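You operate a simulated robot arm through the tools that you are given. There is no shell and no other tool.

The job below is to be done with a simulated robot arm. You get a single attempt, and the scene is never put back.

## Task
Fetch the disc from the top of the steel bench and set it on the bottom shelf of the yellow rack. Put the white shackle on the bottom shelf of the yellow rack. Fetch the green split link and set it in the green basket. Open the top drawer of the blue cabinet, put the orange ring from the inside of the top drawer of the blue cabinet in the crate on the top of the green table and shut the drawer again. Put the clip float from the top of the green table on the yellow board there. Take the white coil holder on the top of the green table and put it away on the back of the coiler table. The order is free.

It is judged by the outcome, as a careful person would: the job done as asked, and still so three seconds after it is handed in. It fails if anything else is knocked over, pushed out of place, dropped, spilled or broken.

## Robot
A 7-joint arm with a two-finger gripper on a trunk, on a base that moves. Base frame: it is fixed to the floor where the robot stands at the start and does not move with it; the origin is under the middle of the robot, x ahead of it, y to its left, z up. Readings come in mm, degrees, newtons and seconds.
With the tool pointing down near the work surface it reaches from about 300 to 760 mm from the robot's upright axis, wherever it stands. Its first joint turns from -143.0 to 143.0 degrees. Places, roughly: back of the coiler table [600, 4800, 800]; board (25x18x2 cm) [4500, -5700, 800]; bottom shelf of the yellow rack [2800, -6000, 200]; clip float (8x8x18 cm) [4400, -5400, 900]; crate (36x24x13 cm) [4200, -5100, 900]; disc (8x8x3 cm) [300, -3500, 900]; green basket (27x26x18 cm) [600, -3800, 1000]; green split link (7x9x3 cm) [1800, -4700, 900]; orange ring (7x7x2 cm) [2000, -4900, 600]; top drawer of the blue cabinet [1900, -4700, 700]; white coil holder (22x18x10 cm) [4500, -5000, 800]; white shackle (9x9x4 cm) [1700, -4800, 900]. Payload 2.45 kg.
The TCP is the grasp point between the finger pads, 26 mm short of the fingertips. In the tool frame z runs along the fingers and y along their closing line. The gripper opens to 96 mm; its body begins 69 mm behind the TCP.
Orientation is that of the tool frame in the base frame, as a unit quaternion [x, y, z, w]. With the fingers straight down and closing along the base's y, the tool's x points along the base's -x, its y along +y and its z along -z.

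## Interface
- The arm moves only by the tool apply_moves. Its argument "steps" is a list of rows, each an object of numbers (a shift or turn left out is 0, a gripper value left out holds the last): "dx", "dy", "dz": the shift along the tool's x, y, z in units of 300 mm (1.0 is 300 mm); "rx", "ry", "rz": the turn, a rotation vector about the tool's x, y, z in units of 60 degrees (1.0 is 60 degrees); "gripper": the opening, from 0 (shut) to 1 (fully open). In form: [{"dx": .., "dy": .., "dz": .., "rx": .., "ry": .., "rz": .., "gripper": ..}, ...]. A call has 1 to 20 rows; each row is the pose to reach, as a shift and turn from the pose commanded when the call began, along the tool's axes at that moment. A call with a number of a shift or a turn outside -1 to 1 is refused whole. Rows are played at 5 a second. More than 50 mm and 8.6 degrees between two rows, or a gripper value outside its range, and nothing of the call is played. A pose out of reach is approached as far as the arm can. The call stops where the force on the tool passes 40 N (or 10 N more than at its start, if that is more) or the arm is blocked; 0.2 s more then pass. Each finger travels about 50 mm/s and halts on what it meets, pressing with about 27 N; the grip force reading is that of the motor and also rises with nothing between the fingers. The clock runs only during rows and for 0.2 s after the last one: add rows that repeat a pose to give the fingers time. It gives the time, the measured TCP pose, the force on the tool (base axes), the opening and the grip force at its end, in the units of the frame above (readings bear some noise), with the torque about the TCP (base axes, N m) and any sound that the robot's microphone picked up.
- Cameras (640 x 400 px; columns grow to the right, rows downward): "scene" is now at [38.3, 160.7, 1494.7]; the picture's right is [-0.23, -0.97, 0.00], its down [-0.54, 0.13, -0.83] and it looks along [0.81, -0.19, -0.55] (base axes); focal length 267 px, centre (320, 200). "wrist" rides on the gripper at [81, 3, -98] in the tool frame; the picture's right is [-0.04, 1.00, 0.00], its down [-0.73, -0.03, -0.68] and it looks along [-0.68, -0.03, 0.73] (tool axes); focal length 256 px, centre (320, 200). There is no depth. A picture from a camera that has moved, and an enlarged one, comes with that camera's place and axes in the base frame and with its lens.
- capture(camera): a new picture of that camera. The clock stands still meanwhile.
- slide_trunk(by): slides the trunk up (or, below 0, down) by that many mm; the arm and the scene camera ride with it, the base frame stays. It gives what a move gives, with no picture.
- steer(legs): drives the robot by 1 to 6 legs, each [ahead, turn to the left] in mm and degrees, along the robot's own axes; the way and the turn of a leg run together, so that a leg with both is an arc; at most 1500 mm and 180 degrees a leg. The arm and the cameras ride along, it lands a little off, and it stops where it bumps. It gives what a move gives.
- head_to(pan, tilt): turns the head with the scene camera to pan (to the left, within 155 degrees either way) and tilt (down, from -29 to 69), counted from straight ahead of the robot. It gives what a move gives.
- inspect(camera, box): a new picture of the part [left, top, right, bottom] of that camera's present view, enlarged. The clock stands still meanwhile.
- close_job(): hands the job in; it is judged then, once.

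Nothing tells you exact positions but the pictures and the camera data. Unless the task says otherwise, let go and move clear before handing in.

The tools are called after "Call:" by a JSON object that holds its "op" and its "data". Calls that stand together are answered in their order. apply_moves: Moves the arm, as the interface text tells. Its arguments: {"type":"object","properties":{"steps":{"type":"array","items":{"type":"object","properties":{"dx":{"type":"number"},"dy":{"type":"number"},"dz":{"type":"number"},"rx":{"type":"number"},"ry":{"type":"number"},"rz":{"type":"number"},"gripper":{"type":"number"}}}}},"required":["steps"]} The other tools are called the same way: slide_trunk (by) moves the trunk up or down; steer (legs) drives the base; head_to (pan, tilt) turns the head that bears the scene camera; capture (camera) takes a picture; inspect (camera, box) takes an enlarged picture of a part of a camera's view; close_job () hands the job in.

At the start:

```text
time: 0.0
tool_pos: [559.9, -172.9, 1096.1]
tcp_rot: [-0.003, 1.0, 0.0, 0.0]
wrist_force: [-0.4, -0.1, -0.5]
ft_torque: [0.01, 0.0, 0.02]
width: 96.1
grasp_force: 0.0
trunk travel left (down, up): [-525.0, 115.0]
robot x, y, heading: [2.4, -5.2, 0.0]
head pan, tilt (commanded): [-13.4, 33.7]
```

scene: 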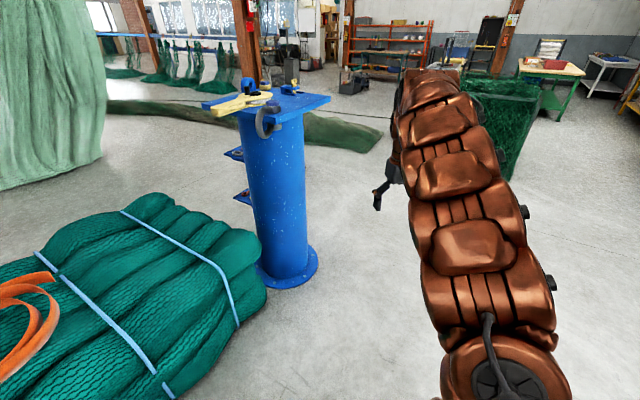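
wrist: 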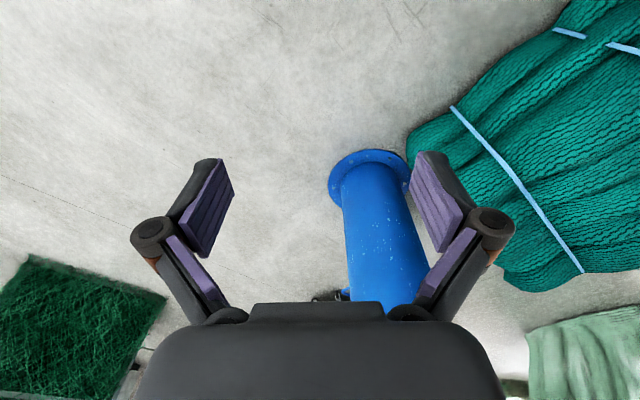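

I see a net workshop with a blue pillar ahead and net bundles to the left; the work places are mostly off to the robot's right. First I look around with the head to plan a drive.

Call:
{"op": "head_to", "data": {"pan": -60, "tilt": 20}}

Call:
{"op": "capture", "data": {"camera": "scene"}}

Call:
{"op": "head_to", "data": {"pan": -110, "tilt": 20}}

Call:
{"op": "capture", "data": {"camera": "scene"}}

Call:
{"op": "head_to", "data": {"pan": 60, "tilt": 20}}

Call:
{"op": "capture", "data": {"camera": "scene"}}

Call:
{"op": "head_to", "data": {"pan": 120, "tilt": 20}}

Call:
{"op": "capture", "data": {"camera": "scene"}}

```text
time: 1.1
tool_pos: [558.9, -174.1, 1095.0]
tcp_rot: [-0.003, 1.0, 0.0, 0.0]
wrist_force: [-0.3, 0.2, -0.9]
ft_torque: [-0.01, 0.01, -0.02]
width: 95.9
grasp_force: 0.0
trunk travel left (down, up): [-525.0, 115.0]
robot x, y, heading: [2.4, -2.4, 0.1]
head pan, tilt (commanded): [-60.0, 20.0]
```

```text
taken
camera scene: at [-1.4, 100.7, 1516.5], right [-0.87, -0.5, 0.0], down [-0.17, 0.3, -0.94], along [0.47, -0.81, -0.34], focal length 267 px, centre (320, 200)
```

scene: 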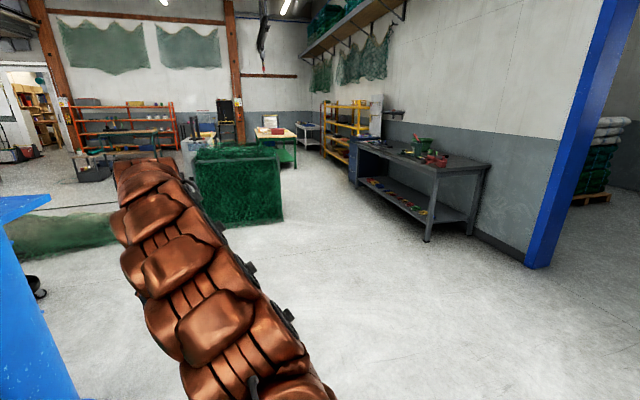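

```text
time: 2.3
tool_pos: [559.5, -173.5, 1094.2]
tcp_rot: [-0.003, 1.0, 0.0, 0.0]
wrist_force: [-0.1, 1.4, 0.4]
ft_torque: [0.01, 0.0, -0.03]
width: 95.8
grasp_force: 0.0
trunk travel left (down, up): [-525.0, 115.0]
robot x, y, heading: [0.7, -4.6, 0.0]
head pan, tilt (commanded): [-110.0, 20.0]
```

```text
taken
camera scene: at [-79.8, 93.8, 1516.5], right [-0.94, 0.34, 0.0], down [0.12, 0.32, -0.94], along [-0.32, -0.88, -0.34], focal length 267 px, centre (320, 200)
```

scene: 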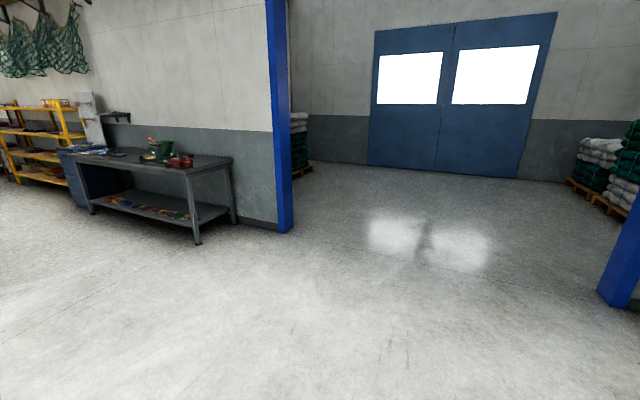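

```text
time: 4.9
tool_pos: [558.9, -175.3, 1095.3]
tcp_rot: [-0.001, 1.0, 0.0, 0.0]
wrist_force: [-0.2, 0.5, -0.1]
ft_torque: [-0.04, 0.01, 0.0]
width: 96.2
grasp_force: 0.0
trunk travel left (down, up): [-525.0, 115.0]
robot x, y, heading: [-0.7, -4.7, 0.1]
head pan, tilt (commanded): [60.0, 20.0]
```

```text
taken
camera scene: at [-1.4, 262.0, 1516.5], right [0.87, -0.5, 0.0], down [-0.17, -0.3, -0.94], along [0.47, 0.81, -0.34], focal length 267 px, centre (320, 200)
```

scene: 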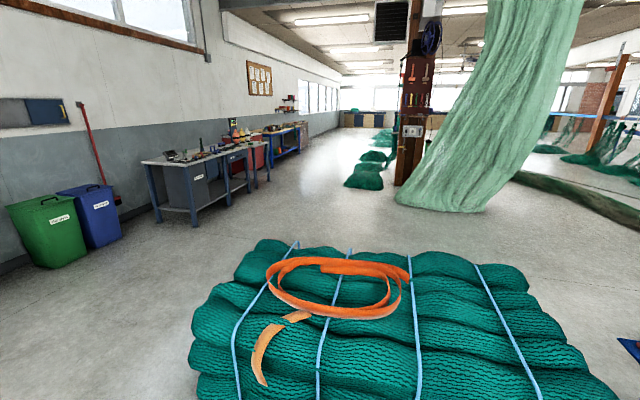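

```text
time: 6.2
tool_pos: [557.3, -174.0, 1095.5]
tcp_rot: [-0.002, 1.0, 0.0, 0.0]
wrist_force: [0.6, 0.6, 0.0]
ft_torque: [-0.01, 0.01, -0.03]
width: 96.1
grasp_force: 0.0
trunk travel left (down, up): [-525.0, 115.0]
robot x, y, heading: [-2.7, -2.8, 0.0]
head pan, tilt (commanded): [120.0, 20.0]
```

```text
taken
camera scene: at [-94.6, 262.0, 1516.5], right [0.87, 0.5, 0.0], down [0.17, -0.3, -0.94], along [-0.47, 0.81, -0.34], focal length 267 px, centre (320, 200)
```

scene: 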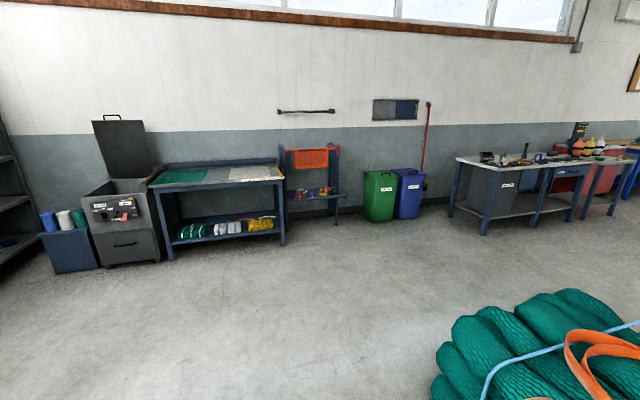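

I can make out the steel bench with the green basket to the right, then the blue cabinet, the yellow rack and the green table beyond, and the coiler table to the left. I zoom in on these to measure their layout.

Call:
{"op": "head_to", "data": {"pan": -70, "tilt": 10}}

Call:
{"op": "capture", "data": {"camera": "scene"}}

Call:
{"op": "inspect", "data": {"camera": "scene", "box": [240, 120, 480, 270]}}

Call:
{"op": "inspect", "data": {"camera": "scene", "box": [160, 120, 320, 220]}}

```text
time: 9.0
tool_pos: [559.8, -174.2, 1093.9]
tcp_rot: [-0.001, 1.0, 0.0, 0.001]
wrist_force: [0.9, 0.5, 0.1]
ft_torque: [0.01, 0.0, -0.02]
width: 95.8
grasp_force: 0.0
trunk travel left (down, up): [-525.0, 115.0]
robot x, y, heading: [0.6, -5.3, -0.1]
head pan, tilt (commanded): [-70.0, 10.0]
```

```text
taken
camera scene: at [-16.2, 94.0, 1532.8], right [-0.94, -0.34, 0.0], down [-0.06, 0.16, -0.98], along [0.34, -0.93, -0.17], focal length 267 px, centre (320, 200)
```

scene: 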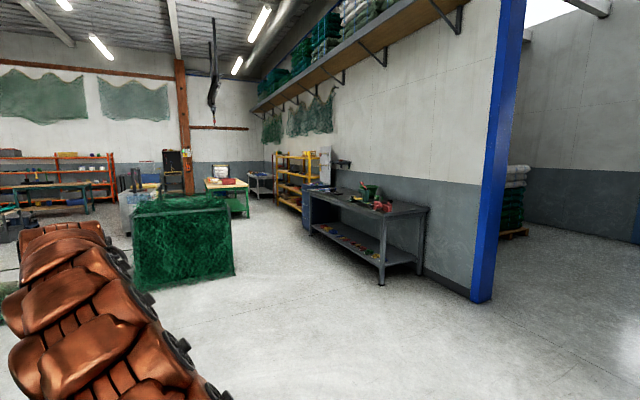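

```text
2.67 times, centred on (360, 195) of scene
camera zoom: at [-16.2, 94.0, 1532.8], right [-0.94, -0.34, 0.0], down [-0.06, 0.16, -0.98], along [0.34, -0.93, -0.17], focal length 711 px, centre (213, 213)
```

zoom: 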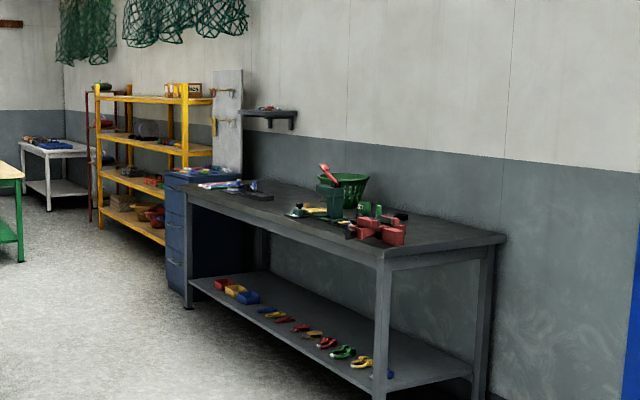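

```text
4.00 times, centred on (240, 170) of scene
camera zoom: at [-16.2, 94.0, 1532.8], right [-0.94, -0.34, 0.0], down [-0.06, 0.16, -0.98], along [0.34, -0.93, -0.17], focal length 1067 px, centre (640, 320)
```

zoom: 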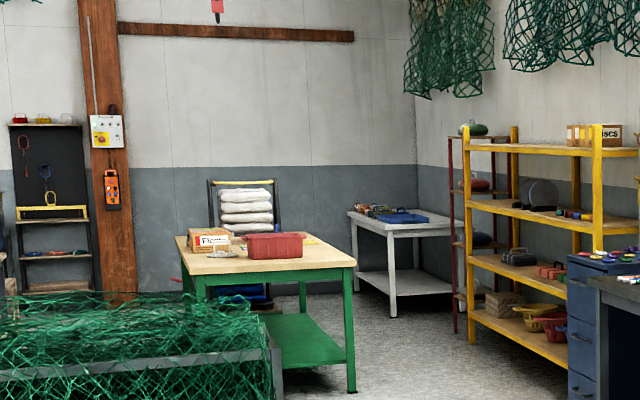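

The bench front runs from about (300,-2875) to (1800,-4400) with its top near z=845, the cabinet, rack and green table following on along that line. I check my own footprint, then drive to stand in front of the bench.

Call:
{"op": "head_to", "data": {"pan": -60, "tilt": 69}}

Call:
{"op": "capture", "data": {"camera": "scene"}}

Call:
{"op": "steer", "data": {"legs": [[0, -66.5], [1500, 0], [1400, 0], [0, -68.5]]}}

Call:
{"op": "head_to", "data": {"pan": 0, "tilt": 30}}

Call:
{"op": "capture", "data": {"camera": "scene"}}

```text
time: 10.3
tool_pos: [559.0, -173.7, 1095.0]
tcp_rot: [-0.002, 1.0, 0.0, 0.0]
wrist_force: [-1.2, 0.4, 0.6]
ft_torque: [0.01, 0.03, -0.01]
width: 96.0
grasp_force: 0.1
trunk travel left (down, up): [-525.0, 115.0]
robot x, y, heading: [3.6, -5.0, -0.0]
head pan, tilt (commanded): [-60.0, 68.8]
```

```text
taken
camera scene: at [-20.1, 132.9, 1449.0], right [-0.87, -0.5, 0.0], down [-0.47, 0.81, -0.36], along [0.18, -0.31, -0.93], focal length 267 px, centre (320, 200)
```

scene: 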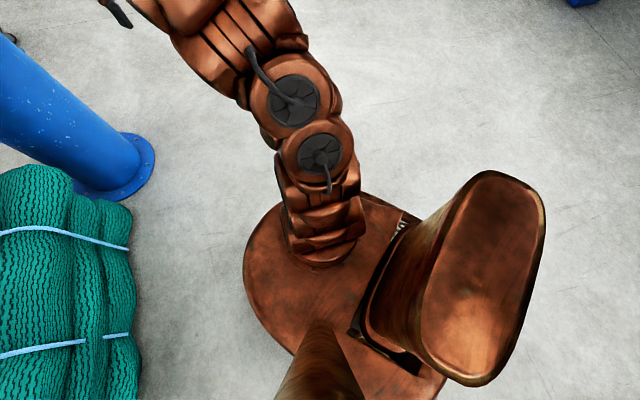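

```text
time: 30.1
tool_pos: [669.0, -2925.2, 1095.4]
tcp_rot: [0.92, 0.391, 0.0, 0.0]
wrist_force: [0.1, 0.2, -0.3]
ft_torque: [-0.01, 0.01, -0.05]
width: 95.9
grasp_force: 0.0
trunk travel left (down, up): [-525.0, 115.0]
robot x, y, heading: [1180.6, -2644.3, -133.9]
head pan, tilt (commanded): [-60.0, 68.8]
```

```text
time: 31.4
tool_pos: [668.3, -2925.9, 1095.0]
tcp_rot: [0.92, 0.391, 0.0, 0.0]
wrist_force: [1.0, -0.6, -0.5]
ft_torque: [0.0, 0.01, 0.03]
width: 96.2
grasp_force: 0.1
trunk travel left (down, up): [-525.0, 115.0]
robot x, y, heading: [1181.8, -2642.2, -134.1]
head pan, tilt (commanded): [0.0, 30.0]
```

```text
taken
camera scene: at [1285.4, -2798.0, 1500.4], right [-0.72, 0.7, 0.0], down [0.35, 0.36, -0.87], along [-0.6, -0.62, -0.5], focal length 267 px, centre (320, 200)
```

scene: 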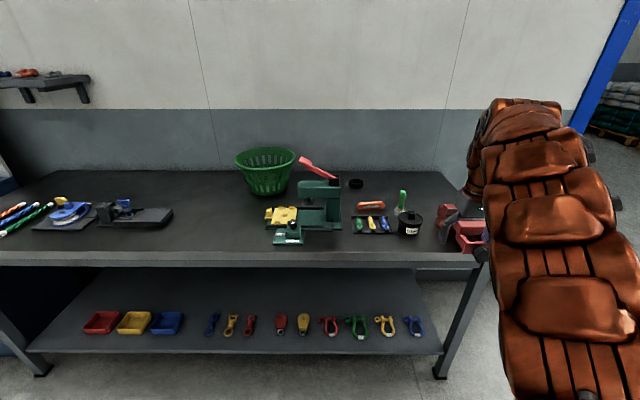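

I now stand before the steel bench: green basket, green press and, behind the press, a dark disc near (260,-3590). I zoom in on it and check how wide my base is so I know how close I can get.

Call:
{"op": "inspect", "data": {"camera": "scene", "box": [220, 130, 460, 280]}}

Call:
{"op": "inspect", "data": {"camera": "scene", "box": [0, 150, 240, 300]}}

Call:
{"op": "head_to", "data": {"pan": 0, "tilt": 69}}

Call:
{"op": "capture", "data": {"camera": "scene"}}

Call:
{"op": "head_to", "data": {"pan": -100, "tilt": 69}}

Call:
{"op": "capture", "data": {"camera": "scene"}}

Call:
{"op": "capture", "data": {"camera": "wrist"}}

```text
2.67 times, centred on (340, 205) of scene
camera zoom: at [1285.4, -2798.0, 1500.4], right [-0.72, 0.7, 0.0], down [0.35, 0.36, -0.87], along [-0.6, -0.62, -0.5], focal length 711 px, centre (267, 187)
```

zoom: 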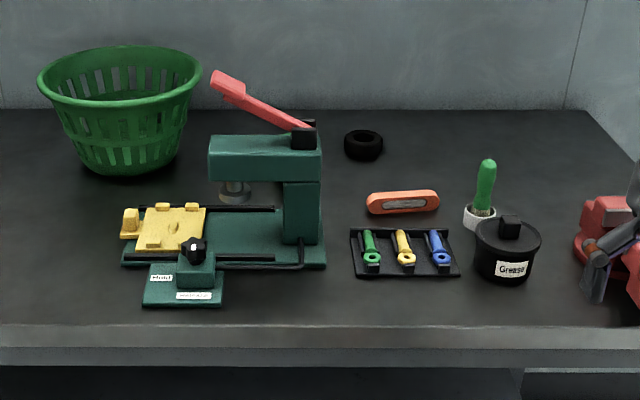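

```text
2.67 times, centred on (120, 225) of scene
camera zoom: at [1285.4, -2798.0, 1500.4], right [-0.72, 0.7, 0.0], down [0.35, 0.36, -0.87], along [-0.6, -0.62, -0.5], focal length 711 px, centre (853, 133)
```

zoom: 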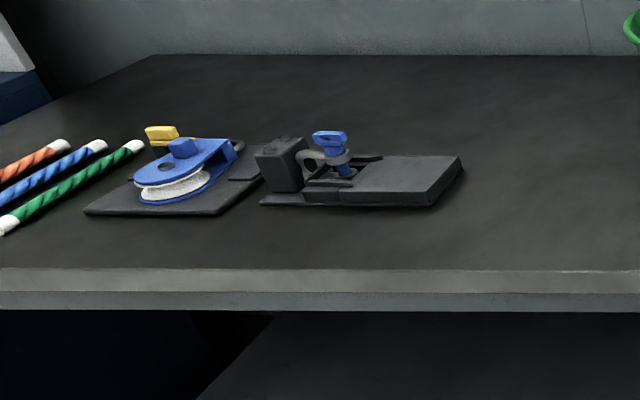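

```text
time: 32.5
tool_pos: [668.3, -2925.2, 1095.2]
tcp_rot: [0.921, 0.39, 0.0, 0.0]
wrist_force: [0.2, 0.6, 0.3]
ft_torque: [0.01, 0.01, 0.02]
width: 96.2
grasp_force: 0.0
trunk travel left (down, up): [-525.0, 115.0]
robot x, y, heading: [1181.6, -2642.9, -134.1]
head pan, tilt (commanded): [0.0, 68.8]
```

```text
taken
camera scene: at [1309.4, -2773.3, 1449.0], right [-0.72, 0.7, 0.0], down [0.65, 0.67, -0.36], along [-0.25, -0.26, -0.93], focal length 267 px, centre (320, 200)
```

scene: 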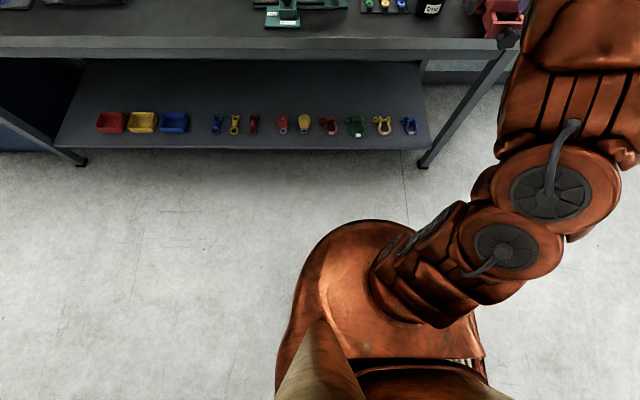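

```text
time: 34.2
tool_pos: [668.4, -2925.7, 1094.8]
tcp_rot: [0.92, 0.391, 0.0, 0.0]
wrist_force: [0.3, -0.4, 0.0]
ft_torque: [-0.02, -0.02, -0.01]
width: 96.2
grasp_force: 0.1
trunk travel left (down, up): [-525.0, 115.0]
robot x, y, heading: [1179.7, -2645.5, -134.2]
head pan, tilt (commanded): [-100.0, 68.8]
```

```text
taken
camera scene: at [1315.7, -2687.9, 1449.0], right [0.81, 0.59, 0.0], down [0.55, -0.76, -0.36], along [-0.21, 0.29, -0.93], focal length 267 px, centre (320, 200)
```

scene: 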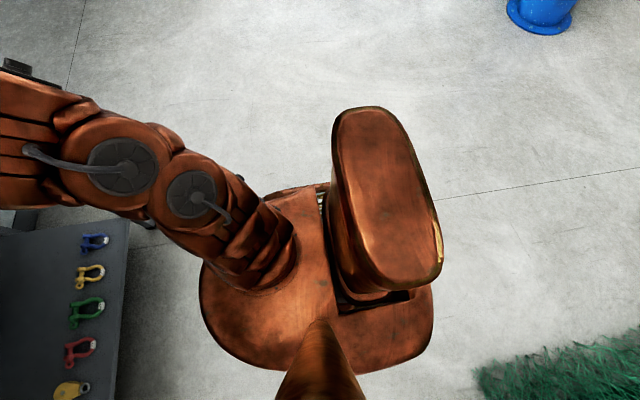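

```text
taken
camera wrist: at [728.0, -2868.8, 1193.9], right [0.69, -0.72, 0.0], down [-0.53, -0.51, 0.68], along [-0.49, -0.47, -0.73], focal length 256 px, centre (320, 200)
```

wrist: 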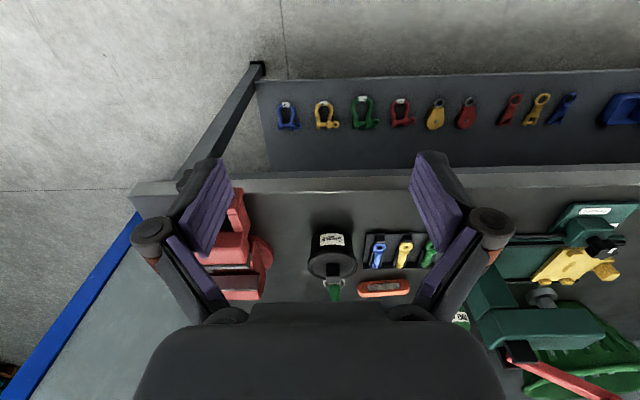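

The disc sits about 530 mm in from the bench's front edge, so how near my base can come matters. I turn the gripper round stepwise so that the wrist camera looks back at my own base.

Call:
{"op": "apply_moves", "data": {"steps": [{"rz": 0.14}, {"rz": 0.28}, {"rz": 0.42}, {"rz": 0.56}, {"rz": 0.7}, {"rz": 0.84}, {"rz": 0.98}]}}

Call:
{"op": "apply_moves", "data": {"steps": [{"rz": 0.14}, {"rz": 0.28}, {"rz": 0.42}, {"rz": 0.56}, {"rz": 0.7}, {"rz": 0.84}, {"rz": 0.98}]}}

Call:
{"op": "capture", "data": {"camera": "wrist"}}

```text
time: 35.8
tool_pos: [668.7, -2924.9, 1094.2]
tcp_rot: [0.994, -0.113, 0.0, 0.0]
wrist_force: [-0.2, 0.8, 0.3]
ft_torque: [0.02, 0.04, 0.0]
width: 95.8
grasp_force: 0.1
trunk travel left (down, up): [-525.0, 115.0]
robot x, y, heading: [1180.3, -2644.4, -134.2]
head pan, tilt (commanded): [-100.0, 68.8]
```

```text
time: 37.4
tool_pos: [668.1, -2924.8, 1095.2]
tcp_rot: [0.81, -0.587, 0.001, 0.001]
wrist_force: [-0.1, 0.2, -0.3]
ft_torque: [-0.02, -0.02, 0.02]
width: 96.2
grasp_force: 0.0
trunk travel left (down, up): [-525.0, 115.0]
robot x, y, heading: [1178.0, -2646.2, -134.4]
head pan, tilt (commanded): [-100.0, 68.8]
```

```text
taken
camera wrist: at [691.6, -3003.7, 1193.8], right [-0.96, -0.27, 0.0], down [-0.2, 0.71, 0.68], along [-0.19, 0.65, -0.73], focal length 256 px, centre (320, 200)
```

wrist: 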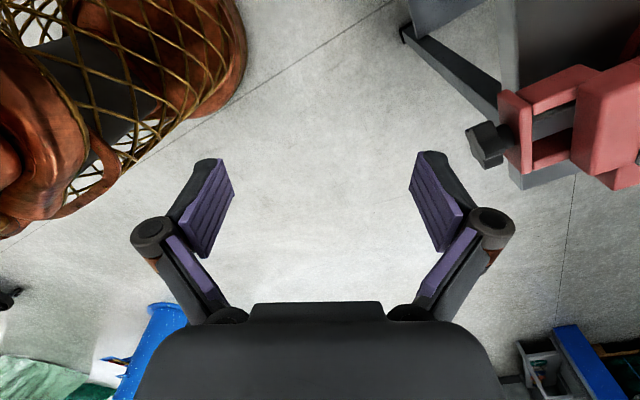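

The base is coming into the wrist camera's view at the upper left; I turn another 60 degrees to see it fully.

Call:
{"op": "apply_moves", "data": {"steps": [{"rz": 0.14}, {"rz": 0.28}, {"rz": 0.42}, {"rz": 0.56}, {"rz": 0.7}, {"rz": 0.84}, {"rz": 0.98}]}}

Call:
{"op": "capture", "data": {"camera": "wrist"}}

```text
time: 39.0
tool_pos: [668.0, -2925.3, 1095.1]
tcp_rot: [-0.418, 0.909, -0.001, 0.0]
wrist_force: [0.4, -0.5, 0.2]
ft_torque: [-0.02, 0.01, -0.01]
width: 95.7
grasp_force: 0.1
trunk travel left (down, up): [-525.0, 115.0]
robot x, y, heading: [1180.4, -2642.7, -134.2]
head pan, tilt (commanded): [-100.0, 68.8]
```

```text
taken
camera wrist: at [613.5, -2985.1, 1194.0], right [-0.73, 0.68, 0.0], down [0.5, 0.54, 0.68], along [0.46, 0.5, -0.73], focal length 256 px, centre (320, 200)
```

wrist: 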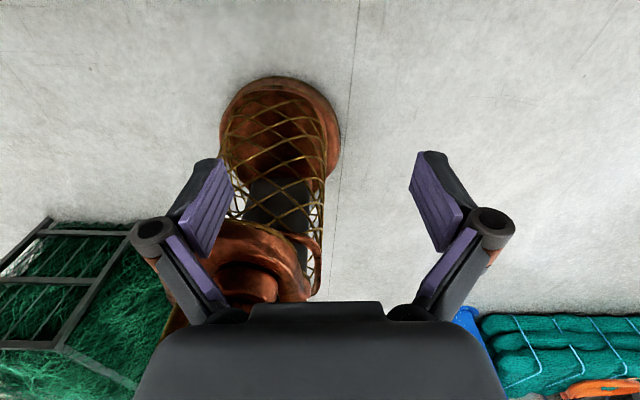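

My base is round with about 265 mm radius, so I can stand with the axis roughly 300 mm from the bench edge and reach out with a tilted tool. I drive 420 mm forward and look again.

Call:
{"op": "steer", "data": {"legs": [[420, 0]]}}

Call:
{"op": "head_to", "data": {"pan": 0, "tilt": 45}}

Call:
{"op": "capture", "data": {"camera": "scene"}}

Call:
{"op": "capture", "data": {"camera": "wrist"}}

```text
time: 41.6
tool_pos: [379.5, -3222.9, 1095.1]
tcp_rot: [-0.418, 0.908, 0.0, 0.0]
wrist_force: [-0.1, 1.2, -0.4]
ft_torque: [-0.02, -0.02, 0.0]
width: 96.1
grasp_force: 0.0
trunk travel left (down, up): [-525.0, 115.0]
robot x, y, heading: [891.0, -2942.7, -134.2]
head pan, tilt (commanded): [-100.0, 68.8]
```

```text
time: 43.4
tool_pos: [379.3, -3222.8, 1094.6]
tcp_rot: [-0.42, 0.908, 0.0, 0.0]
wrist_force: [0.1, 0.1, -0.3]
ft_torque: [0.0, -0.03, 0.03]
width: 96.2
grasp_force: 0.0
trunk travel left (down, up): [-525.0, 115.0]
robot x, y, heading: [892.7, -2943.1, -134.2]
head pan, tilt (commanded): [0.0, 45.0]
```

```text
taken
camera scene: at [1002.7, -3088.9, 1477.8], right [-0.72, 0.7, 0.0], down [0.49, 0.51, -0.71], along [-0.49, -0.51, -0.71], focal length 267 px, centre (320, 200)
```

scene: 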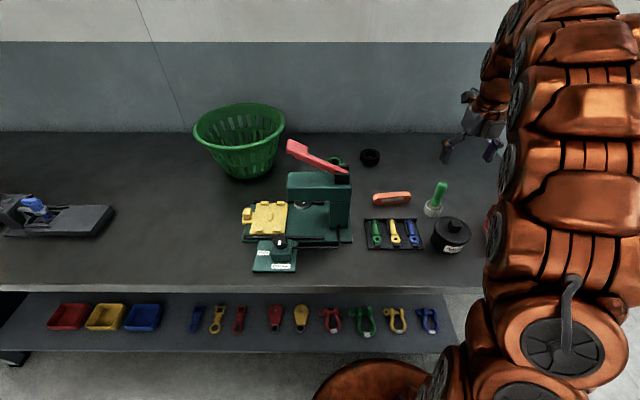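

```text
taken
camera wrist: at [324.6, -3282.9, 1194.0], right [-0.73, 0.68, 0.0], down [0.5, 0.54, 0.68], along [0.46, 0.5, -0.73], focal length 256 px, centre (320, 200)
```

wrist: 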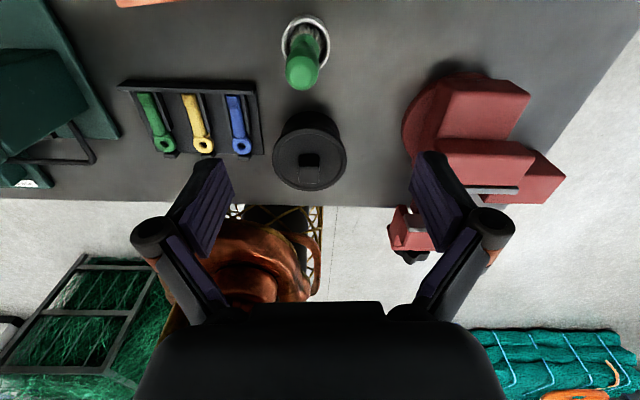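

The disc is around (266,-3572), about 835 mm from where my axis will be. I creep 45 mm closer, then yaw slightly and tilt the tool outward 40 degrees to gain reach.

Call:
{"op": "steer", "data": {"legs": [[45, 0]]}}

Call:
{"op": "apply_moves", "data": {"steps": [{"rz": 0.077}, {"rz": 0.077}]}}

Call:
{"op": "apply_moves", "data": {"steps": [{"ry": 0.14}, {"ry": 0.28}, {"ry": 0.42}, {"ry": 0.56}, {"ry": 0.667}, {"ry": 0.667}]}}

Call:
{"op": "capture", "data": {"camera": "wrist"}}

```text
time: 44.3
tool_pos: [347.8, -3255.8, 1095.6]
tcp_rot: [-0.419, 0.908, 0.0, 0.0]
wrist_force: [0.4, -0.4, 0.8]
ft_torque: [0.0, 0.03, -0.01]
width: 95.9
grasp_force: 0.0
trunk travel left (down, up): [-525.0, 115.0]
robot x, y, heading: [859.1, -2973.5, -134.4]
head pan, tilt (commanded): [0.0, 45.0]
```

```text
time: 44.9
tool_pos: [347.8, -3255.1, 1097.0]
tcp_rot: [-0.381, 0.924, 0.0, 0.0]
wrist_force: [0.3, -0.2, -0.8]
ft_torque: [-0.02, 0.01, 0.0]
width: 95.8
grasp_force: 0.1
trunk travel left (down, up): [-525.0, 115.0]
robot x, y, heading: [862.1, -2976.5, -134.1]
head pan, tilt (commanded): [0.0, 45.0]
```

```text
time: 46.3
tool_pos: [347.9, -3255.7, 1094.7]
tcp_rot: [-0.359, 0.868, -0.131, -0.317]
wrist_force: [0.5, -0.2, 0.1]
ft_torque: [0.0, 0.02, 0.02]
width: 95.9
grasp_force: 0.1
trunk travel left (down, up): [-525.0, 115.0]
robot x, y, heading: [861.9, -2969.6, -134.0]
head pan, tilt (commanded): [0.0, 45.0]
```

```text
taken
camera wrist: at [346.9, -3252.5, 1223.7], right [-0.68, 0.73, -0.03], down [0.73, 0.68, 0.05], along [0.05, 0.01, -1.0], focal length 256 px, centre (320, 200)
```

wrist: 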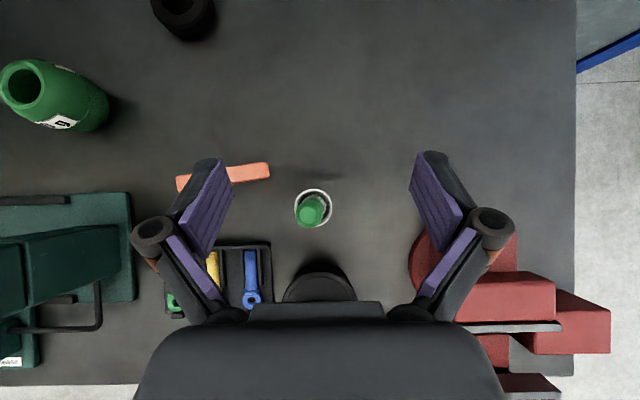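

Combining views, the bench top is nearer z=885 and the disc is at about (313,-3531,900), with a green bottle and the press to its left. I move the tilted gripper to hover behind and above the disc for a closer look.

Call:
{"op": "apply_moves", "data": {"steps": [{"dx": 0.053, "dy": -0.113, "dz": 0.075}, {"dx": 0.105, "dy": -0.226, "dz": 0.15}, {"dx": 0.158, "dy": -0.34, "dz": 0.224}, {"dx": 0.21, "dy": -0.453, "dz": 0.3}, {"dx": 0.263, "dy": -0.566, "dz": 0.374}, {"dx": 0.263, "dy": -0.566, "dz": 0.374}]}}

Call:
{"op": "capture", "data": {"camera": "wrist"}}

Call:
{"op": "capture", "data": {"camera": "scene"}}

```text
time: 47.7
tool_pos: [373.7, -3470.2, 1060.1]
tcp_rot: [-0.359, 0.868, -0.132, -0.316]
wrist_force: [-0.3, -0.8, -0.6]
ft_torque: [0.04, 0.0, -0.01]
width: 96.3
grasp_force: 0.0
trunk travel left (down, up): [-525.0, 115.0]
robot x, y, heading: [859.1, -2973.4, -134.2]
head pan, tilt (commanded): [0.0, 45.0]
```

```text
taken
camera wrist: at [372.7, -3466.7, 1188.6], right [-0.68, 0.73, -0.03], down [0.73, 0.68, 0.05], along [0.05, 0.01, -1.0], focal length 256 px, centre (320, 200)
```

wrist: 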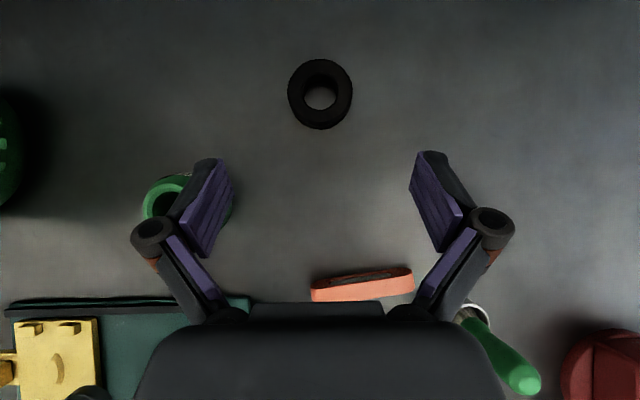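

```text
taken
camera scene: at [971.3, -3121.5, 1477.8], right [-0.72, 0.7, 0.0], down [0.49, 0.51, -0.71], along [-0.49, -0.51, -0.71], focal length 267 px, centre (320, 200)
```

scene: 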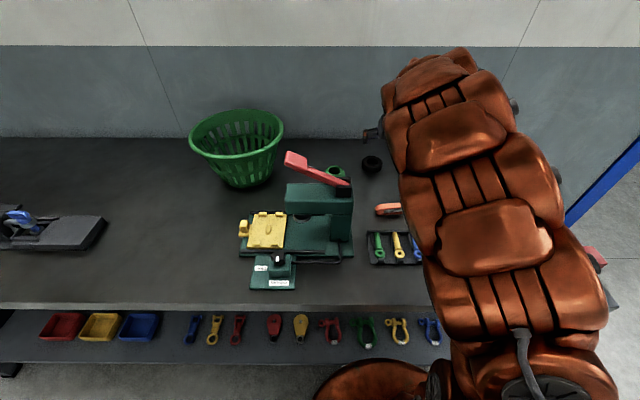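

The disc shows clearly between and ahead of the fingers; triangulation puts it near (300,-3546) with its top around z=895. I move in along the tool axis to about 60 mm short of it.

Call:
{"op": "apply_moves", "data": {"steps": [{"dx": -0.03, "dy": -0.001, "dz": 0.12}, {"dx": -0.06, "dy": -0.003, "dz": 0.24}, {"dx": -0.085, "dy": -0.005, "dz": 0.34}, {"dx": -0.097, "dy": -0.005, "dz": 0.428}, {"dx": -0.097, "dy": -0.005, "dz": 0.428}]}}

Call:
{"op": "capture", "data": {"camera": "wrist"}}

```text
time: 48.9
tool_pos: [332.7, -3512.8, 942.6]
tcp_rot: [-0.36, 0.868, -0.131, -0.317]
wrist_force: [0.0, 0.0, -0.5]
ft_torque: [0.01, 0.0, -0.03]
width: 96.0
grasp_force: 0.1
trunk travel left (down, up): [-525.0, 115.0]
robot x, y, heading: [864.9, -2974.0, -133.9]
head pan, tilt (commanded): [0.0, 45.0]
```

```text
taken
camera wrist: at [331.4, -3509.7, 1071.4], right [-0.68, 0.73, -0.03], down [0.73, 0.69, 0.05], along [0.05, 0.01, -1.0], focal length 256 px, centre (320, 200)
```

wrist: 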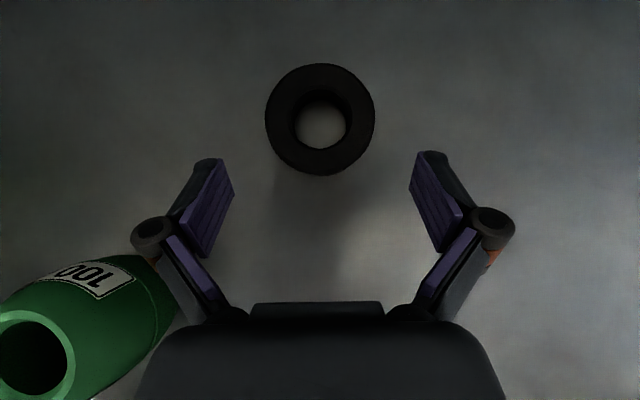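

The disc is centred between the fingers at about (300,-3547), bench top about 860. I advance the last 64 mm along the tool axis, fingers open.

Call:
{"op": "apply_moves", "data": {"steps": [{"dx": -0.009, "dy": -0.002, "dz": 0.08}, {"dx": -0.014, "dy": -0.003, "dz": 0.15}, {"dx": -0.018, "dy": -0.004, "dz": 0.214}, {"dx": -0.018, "dy": -0.004, "dz": 0.214}]}}

Call:
{"op": "capture", "data": {"camera": "wrist"}}

```text
time: 49.9
tool_pos: [307.7, -3538.9, 894.9]
tcp_rot: [-0.359, 0.867, -0.132, -0.32]
wrist_force: [4.7, 5.7, 31.0]
ft_torque: [0.26, -0.04, 0.06]
width: 96.8
grasp_force: 0.7
trunk travel left (down, up): [-525.0, 115.0]
robot x, y, heading: [862.3, -2972.6, -134.1]
head pan, tilt (commanded): [0.0, 45.0]
```

```text
taken
camera wrist: at [306.9, -3536.6, 1023.4], right [-0.68, 0.73, -0.03], down [0.73, 0.68, 0.04], along [0.05, 0.01, -1.0], focal length 256 px, centre (320, 200)
```

wrist: 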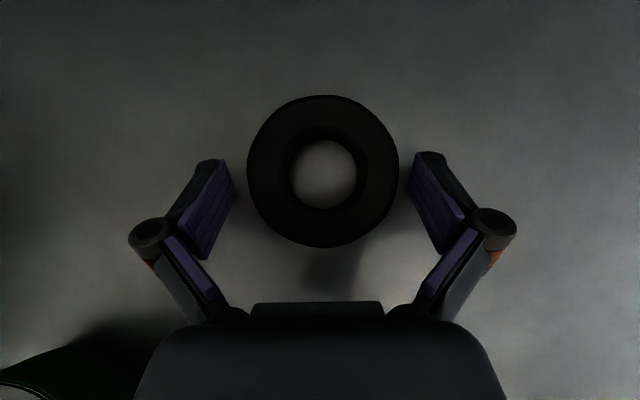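

The fingertips touched the bench (31 N up) with the disc between them. I raise about 7 mm, then close the gripper on the disc.

Call:
{"op": "apply_moves", "data": {"steps": [{"dx": 0.016, "dz": -0.019}, {"dx": 0.016, "dz": -0.019}]}}

Call:
{"op": "apply_moves", "data": {"steps": [{"gripper": 0.0}, {"gripper": 0.0}, {"gripper": 0.0}, {"gripper": 0.0}, {"gripper": 0.0}]}}

Call:
{"op": "capture", "data": {"camera": "wrist"}}

```text
time: 50.5
tool_pos: [308.1, -3540.7, 895.3]
tcp_rot: [-0.36, 0.868, -0.131, -0.315]
wrist_force: [1.8, 0.3, 2.6]
ft_torque: [0.01, 0.02, -0.02]
width: 96.5
grasp_force: 0.1
trunk travel left (down, up): [-525.0, 115.0]
robot x, y, heading: [863.9, -2972.4, -134.0]
head pan, tilt (commanded): [0.0, 45.0]
```

```text
time: 51.5
tool_pos: [306.4, -3540.2, 902.7]
tcp_rot: [-0.359, 0.867, -0.133, -0.321]
wrist_force: [4.6, 5.5, 19.3]
ft_torque: [0.18, -0.18, 0.02]
width: 71.3
grasp_force: 27.6
trunk travel left (down, up): [-525.0, 115.0]
robot x, y, heading: [861.2, -2972.7, -134.2]
head pan, tilt (commanded): [0.0, 45.0]
stopped in row 5: the force on the tool passed its limit at 41 N (the readings are from after the stop); the commanded pose is now the measured one
```

```text
taken
camera wrist: at [306.1, -3537.3, 1031.1], right [-0.68, 0.73, -0.03], down [0.73, 0.68, 0.04], along [0.05, 0.01, -1.0], focal length 256 px, centre (320, 200)
```

wrist: 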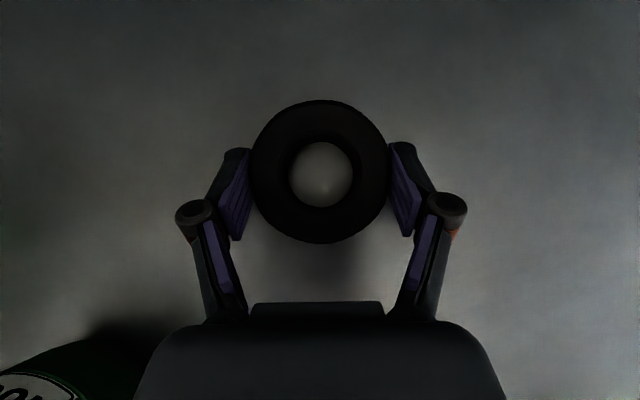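

The gripper holds the disc (width 71 mm, 27 N). I lift it 120 mm straight up.

Call:
{"op": "apply_moves", "data": {"steps": [{"dx": 0.043, "dz": -0.051}, {"dx": 0.107, "dz": -0.128}, {"dx": 0.193, "dz": -0.23}, {"dx": 0.258, "dz": -0.306}, {"dx": 0.322, "dz": -0.383}]}}

Call:
{"op": "capture", "data": {"camera": "wrist"}}

```text
time: 52.7
tool_pos: [306.3, -3541.8, 1050.6]
tcp_rot: [-0.36, 0.867, -0.132, -0.319]
wrist_force: [-0.4, 0.1, -0.6]
ft_torque: [0.0, -0.04, -0.01]
width: 0.0
grasp_force: 26.8
trunk travel left (down, up): [-525.0, 115.0]
robot x, y, heading: [861.9, -2972.9, -134.3]
head pan, tilt (commanded): [0.0, 45.0]
```

```text
taken
camera wrist: at [306.1, -3538.8, 1178.3], right [-0.68, 0.73, -0.03], down [0.73, 0.68, 0.04], along [0.05, 0.01, -1.0], focal length 256 px, centre (320, 200)
```

wrist: 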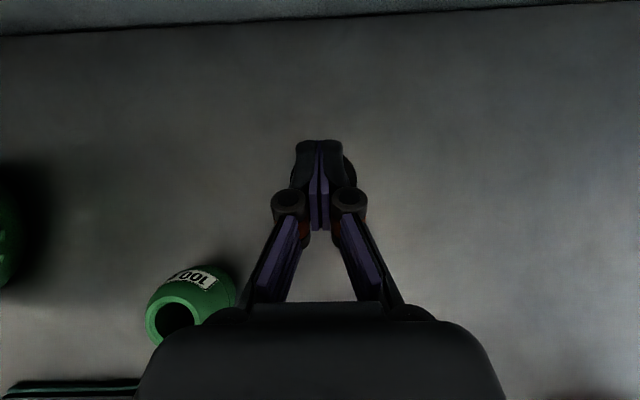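

The disc slipped out of the fingers, since the tilted tips only caught its rounded upper edge. I open, reduce the tilt to about 20 degrees so the tips go lower, and look where the disc lies now.

Call:
{"op": "apply_moves", "data": {"steps": [{"ry": -0.1, "gripper": 1.0}, {"ry": -0.2, "gripper": 1.0}, {"ry": -0.333, "gripper": 1.0}, {"ry": -0.333, "gripper": 1.0}, {"ry": -0.333, "gripper": 1.0}, {"ry": -0.333, "gripper": 1.0}]}}

Call:
{"op": "capture", "data": {"camera": "wrist"}}

```text
time: 54.1
tool_pos: [330.2, -3470.3, 1015.7]
tcp_rot: [-0.376, 0.909, -0.068, -0.167]
wrist_force: [1.2, 0.3, -0.8]
ft_torque: [-0.02, -0.03, 0.0]
width: 96.1
grasp_force: 0.0
out of reach, approached as far as the arm can: row 1, 2, 3, 4, 5, 6
trunk travel left (down, up): [-525.0, 115.0]
robot x, y, heading: [858.4, -2969.9, -134.1]
head pan, tilt (commanded): [0.0, 45.0]
```

```text
taken
camera wrist: at [298.9, -3497.5, 1137.0], right [-0.68, 0.73, -0.01], down [0.68, 0.63, 0.38], along [0.28, 0.25, -0.93], focal length 256 px, centre (320, 200)
```

wrist: 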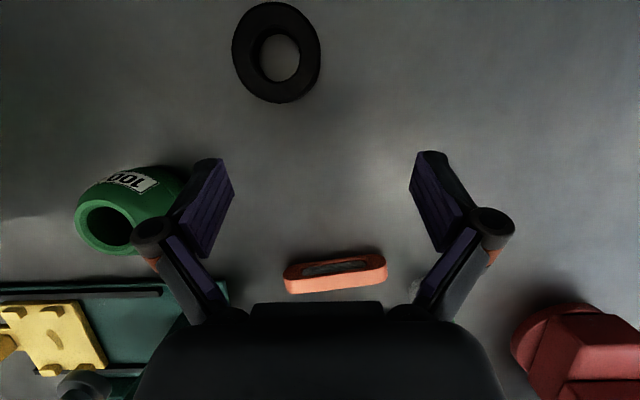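

The disc still lies at about (300,-3548) and 20 degrees of tilt is out of reach here, so I go back to 40 degrees. This time I pre-close to about 85 mm so the fingertips don't extend much while gripping.

Call:
{"op": "apply_moves", "data": {"steps": [{"ry": 0.1, "gripper": 0.885}, {"ry": 0.2, "gripper": 0.885}, {"ry": 0.333, "gripper": 0.885}, {"ry": 0.333, "gripper": 0.885}, {"ry": 0.333, "gripper": 0.885}]}}

Call:
{"op": "capture", "data": {"camera": "wrist"}}

```text
time: 55.3
tool_pos: [328.1, -3471.7, 1014.6]
tcp_rot: [-0.359, 0.867, -0.132, -0.319]
wrist_force: [0.6, 0.3, 0.3]
ft_torque: [0.0, -0.02, -0.02]
width: 84.8
grasp_force: 0.1
trunk travel left (down, up): [-525.0, 115.0]
robot x, y, heading: [859.1, -2968.6, -133.9]
head pan, tilt (commanded): [0.0, 45.0]
```

```text
taken
camera wrist: at [328.6, -3467.2, 1143.1], right [-0.68, 0.73, -0.03], down [0.73, 0.68, 0.04], along [0.05, 0.01, -1.0], focal length 256 px, centre (320, 200)
```

wrist: 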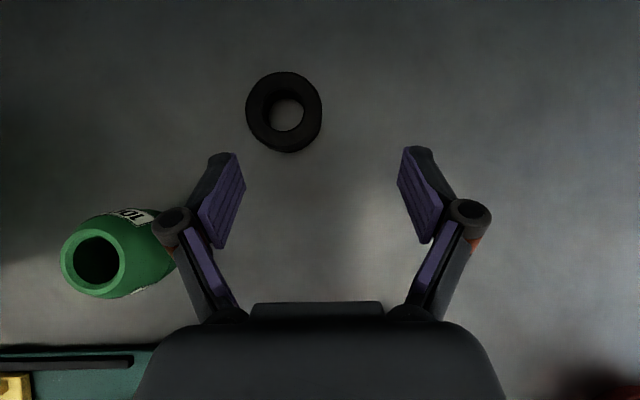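

I hover close behind the disc again, aligned with its centre line.

Call:
{"op": "apply_moves", "data": {"steps": [{"dx": -0.028, "dy": -0.037, "dz": 0.096}, {"dx": -0.056, "dy": -0.075, "dz": 0.191}, {"dx": -0.084, "dy": -0.112, "dz": 0.287}, {"dx": -0.084, "dy": -0.112, "dz": 0.287}]}}

Call:
{"op": "capture", "data": {"camera": "wrist"}}

```text
time: 56.3
tool_pos: [327.1, -3521.4, 933.2]
tcp_rot: [-0.359, 0.867, -0.132, -0.319]
wrist_force: [0.1, -0.5, 0.5]
ft_torque: [0.02, 0.02, 0.03]
width: 85.0
grasp_force: 0.1
trunk travel left (down, up): [-525.0, 115.0]
robot x, y, heading: [861.1, -2975.4, -134.0]
head pan, tilt (commanded): [0.0, 45.0]
```

```text
taken
camera wrist: at [326.4, -3517.8, 1061.6], right [-0.68, 0.73, -0.03], down [0.73, 0.68, 0.04], along [0.05, 0.01, -1.0], focal length 256 px, centre (320, 200)
```

wrist: 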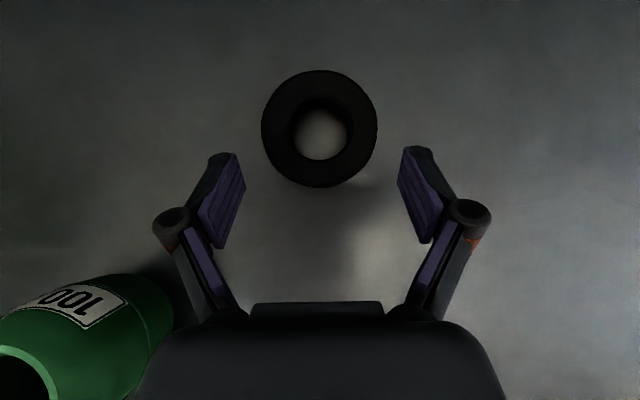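

The disc is well centred between the fingers. I push in 45 mm along the tool axis and then read the contact force.

Call:
{"op": "apply_moves", "data": {"steps": [{"dz": 0.08}, {"dz": 0.153}, {"dz": 0.153}]}}

```text
time: 57.1
tool_pos: [306.2, -3540.8, 899.7]
tcp_rot: [-0.358, 0.867, -0.132, -0.32]
wrist_force: [0.1, 0.0, 4.3]
ft_torque: [-0.03, -0.02, 0.07]
width: 85.9
grasp_force: 1.4
trunk travel left (down, up): [-525.0, 115.0]
robot x, y, heading: [859.0, -2975.1, -134.4]
head pan, tilt (commanded): [0.0, 45.0]
```

The tips touch the bench at this height. A more upright tool would hold the disc better, so I raise the trunk fully to gain reach and try a smaller tilt.

Call:
{"op": "slide_trunk", "data": {"by": 115}}

Call:
{"op": "apply_moves", "data": {"steps": [{"ry": -0.14}, {"ry": -0.28}, {"ry": -0.42}, {"ry": -0.42}]}}

Call:
{"op": "capture", "data": {"camera": "wrist"}}

```text
time: 58.5
tool_pos: [306.0, -3540.0, 1014.2]
tcp_rot: [-0.359, 0.867, -0.132, -0.318]
wrist_force: [0.6, 0.3, 0.2]
ft_torque: [0.04, 0.02, 0.01]
width: 85.0
grasp_force: 0.0
trunk travel left (down, up): [-640.0, 0.0]
robot x, y, heading: [856.6, -2975.0, -134.3]
head pan, tilt (commanded): [0.0, 45.0]
```

```text
time: 59.5
tool_pos: [311.7, -3540.5, 1007.2]
tcp_rot: [-0.368, 0.888, -0.105, -0.256]
wrist_force: [-0.8, 0.3, -0.3]
ft_torque: [0.02, 0.0, 0.0]
width: 85.1
grasp_force: 0.0
out of reach, approached as far as the arm can: row 1, 2, 3, 4
trunk travel left (down, up): [-640.0, 0.0]
robot x, y, heading: [859.9, -2973.3, -134.5]
head pan, tilt (commanded): [0.0, 45.0]
```

```text
taken
camera wrist: at [297.9, -3549.6, 1133.8], right [-0.68, 0.73, -0.02], down [0.72, 0.67, 0.19], along [0.15, 0.11, -0.98], focal length 256 px, centre (320, 200)
```

wrist: 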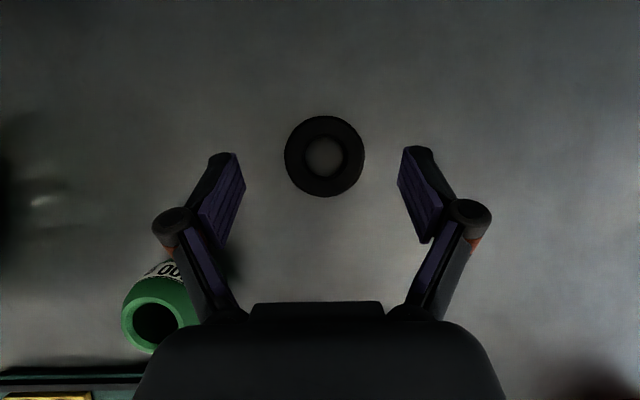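

Raising the trunk helped: the tool is now at 32 degrees over the disc. I lower to just above the disc and try to tilt it nearer to vertical there.

Call:
{"op": "apply_moves", "data": {"steps": [{"dx": -0.057, "dy": 0.006, "dz": 0.116}, {"dx": -0.114, "dy": 0.011, "dz": 0.232}, {"dx": -0.114, "dy": 0.011, "dz": 0.232}]}}

Call:
{"op": "apply_moves", "data": {"steps": [{"ry": -0.13}, {"ry": -0.26}, {"ry": -0.26}]}}

Call:
{"op": "capture", "data": {"camera": "wrist"}}

```text
time: 60.3
tool_pos: [302.9, -3542.6, 930.6]
tcp_rot: [-0.368, 0.888, -0.106, -0.255]
wrist_force: [-0.6, 0.3, 0.2]
ft_torque: [0.01, 0.01, 0.03]
width: 85.0
grasp_force: 0.0
out of reach, approached as far as the arm can: row 2
trunk travel left (down, up): [-640.0, 0.0]
robot x, y, heading: [861.4, -2974.4, -134.2]
head pan, tilt (commanded): [0.0, 45.0]
```

```text
time: 61.1
tool_pos: [304.0, -3541.6, 929.0]
tcp_rot: [-0.368, 0.888, -0.107, -0.254]
wrist_force: [-0.3, -0.3, -0.2]
ft_torque: [0.0, 0.0, 0.01]
width: 85.0
grasp_force: 0.0
out of reach, approached as far as the arm can: row 1, 2, 3
trunk travel left (down, up): [-640.0, 0.0]
robot x, y, heading: [858.8, -2972.6, -134.4]
head pan, tilt (commanded): [0.0, 45.0]
```

```text
taken
camera wrist: at [289.8, -3552.0, 1056.4], right [-0.68, 0.73, -0.02], down [0.71, 0.67, 0.19], along [0.15, 0.11, -0.98], focal length 256 px, centre (320, 200)
```

wrist: 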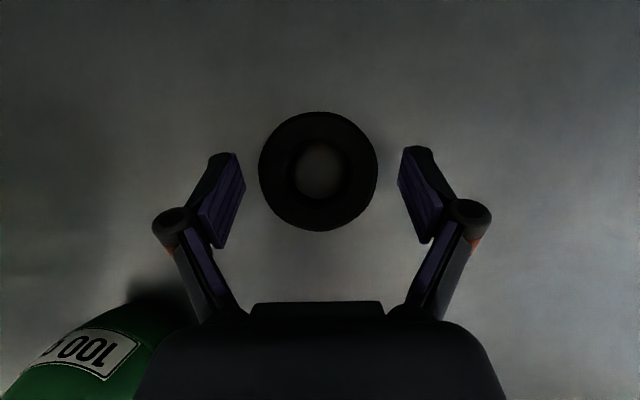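

This far out the arm cannot tilt below 32 degrees, so I try the grip at 32 degrees with the disc placed more squarely on the pads, then lift only slightly to test it.

Call:
{"op": "apply_moves", "data": {"steps": [{"dx": -0.033, "dy": -0.003, "dz": 0.034}, {"dx": -0.067, "dy": -0.005, "dz": 0.069}, {"dx": -0.067, "dy": -0.005, "dz": 0.069}]}}

Call:
{"op": "apply_moves", "data": {"steps": [{"gripper": 0.8}, {"gripper": 0.7}, {"gripper": 0.6}, {"gripper": 0.5}, {"gripper": 0.5}]}}

Call:
{"op": "capture", "data": {"camera": "wrist"}}

```text
time: 61.9
tool_pos: [310.3, -3540.2, 900.9]
tcp_rot: [-0.369, 0.888, -0.107, -0.254]
wrist_force: [-0.1, 0.4, 0.1]
ft_torque: [-0.03, 0.02, 0.0]
width: 84.9
grasp_force: 0.1
trunk travel left (down, up): [-640.0, 0.0]
robot x, y, heading: [859.8, -2972.4, -134.3]
head pan, tilt (commanded): [0.0, 45.0]
```

```text
time: 63.1
tool_pos: [308.7, -3539.1, 903.0]
tcp_rot: [-0.368, 0.887, -0.107, -0.257]
wrist_force: [-6.8, 5.2, 24.3]
ft_torque: [0.6, 0.71, 0.09]
width: 71.4
grasp_force: 26.8
trunk travel left (down, up): [-640.0, 0.0]
robot x, y, heading: [862.9, -2975.1, -134.2]
head pan, tilt (commanded): [0.0, 45.0]
```

```text
taken
camera wrist: at [294.7, -3548.8, 1030.4], right [-0.68, 0.73, -0.02], down [0.72, 0.67, 0.18], along [0.15, 0.11, -0.98], focal length 256 px, centre (320, 200)
```

wrist: 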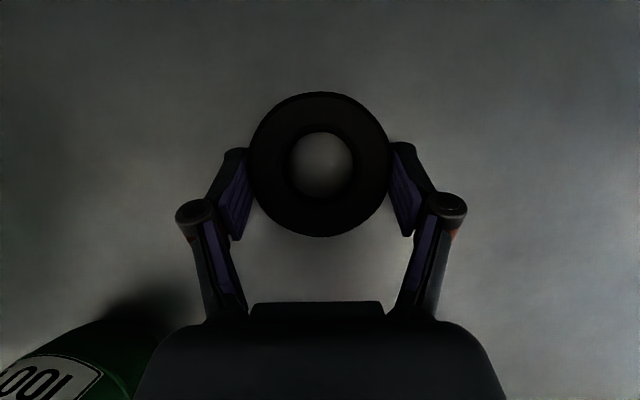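

The pads are catching only the disc's upper half, pressing it down. I use this grip to slide the disc about 65 mm towards me along the bench, so I can then take it with an upright tool.

Call:
{"op": "apply_moves", "data": {"steps": [{"dx": -0.03, "dz": -0.019, "gripper": 0.5}, {"dx": -0.07, "dz": -0.044}, {"dx": -0.11, "dz": -0.069}, {"dx": -0.15, "dz": -0.094}, {"dx": -0.184, "dz": -0.115}, {"dx": -0.184, "dz": -0.115}]}}

Call:
{"op": "capture", "data": {"camera": "wrist"}}

```text
time: 64.3
tool_pos: [351.3, -3497.2, 903.0]
tcp_rot: [-0.367, 0.887, -0.108, -0.259]
wrist_force: [2.7, 1.9, 7.1]
ft_torque: [0.22, -0.02, -0.09]
width: 71.2
grasp_force: 27.3
trunk travel left (down, up): [-640.0, 0.0]
robot x, y, heading: [857.7, -2973.1, -134.4]
head pan, tilt (commanded): [0.0, 45.0]
stopped in row 5: the force on the tool passed its limit at 42 N (the readings are from after the stop); the commanded pose is now the measured one
```

```text
taken
camera wrist: at [338.5, -3506.4, 1030.5], right [-0.68, 0.73, -0.02], down [0.72, 0.67, 0.18], along [0.15, 0.11, -0.98], focal length 256 px, centre (320, 200)
```

wrist: 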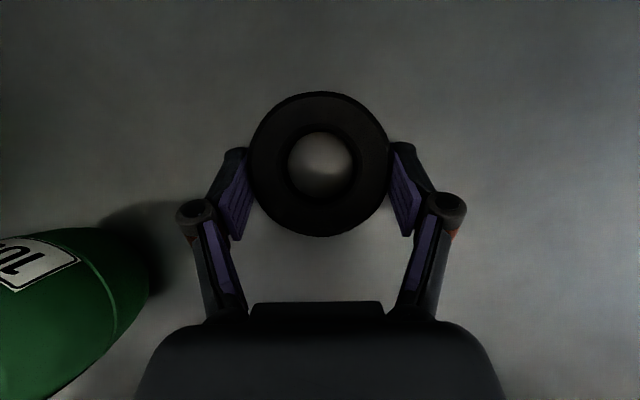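

The disc slid 60 mm toward me. Now I open, rise a little and turn the tool upright over it.

Call:
{"op": "apply_moves", "data": {"steps": [{"gripper": 0.9}, {"gripper": 0.9}, {"dx": 0.05, "dz": -0.08}, {"dx": 0.106, "dz": -0.17}, {"dx": 0.106, "dz": -0.17}]}}

Call:
{"op": "apply_moves", "data": {"steps": [{"ry": -0.13}, {"ry": -0.26}, {"ry": -0.39}, {"ry": -0.5}, {"ry": -0.5}]}}

Call:
{"op": "capture", "data": {"camera": "wrist"}}

```text
time: 65.5
tool_pos: [351.9, -3496.2, 961.9]
tcp_rot: [-0.367, 0.887, -0.107, -0.258]
wrist_force: [-0.3, 0.6, 1.0]
ft_torque: [-0.02, -0.01, -0.01]
width: 86.4
grasp_force: 0.0
trunk travel left (down, up): [-640.0, 0.0]
robot x, y, heading: [861.0, -2974.5, -134.1]
head pan, tilt (commanded): [0.0, 45.0]
```

```text
time: 66.7
tool_pos: [369.3, -3490.5, 944.2]
tcp_rot: [-0.379, 0.914, -0.057, -0.133]
wrist_force: [-0.1, -0.9, 0.1]
ft_torque: [0.01, -0.01, -0.02]
width: 86.4
grasp_force: 0.1
out of reach, approached as far as the arm can: row 2, 3, 4, 5
trunk travel left (down, up): [-640.0, 0.0]
robot x, y, heading: [862.0, -2976.9, -134.0]
head pan, tilt (commanded): [0.0, 45.0]
```

```text
taken
camera wrist: at [332.1, -3523.7, 1062.8], right [-0.68, 0.73, -0.01], down [0.66, 0.61, 0.44], along [0.33, 0.29, -0.9], focal length 256 px, centre (320, 200)
```

wrist: 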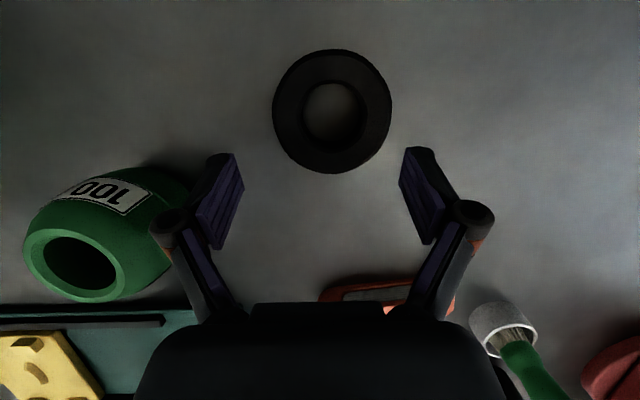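

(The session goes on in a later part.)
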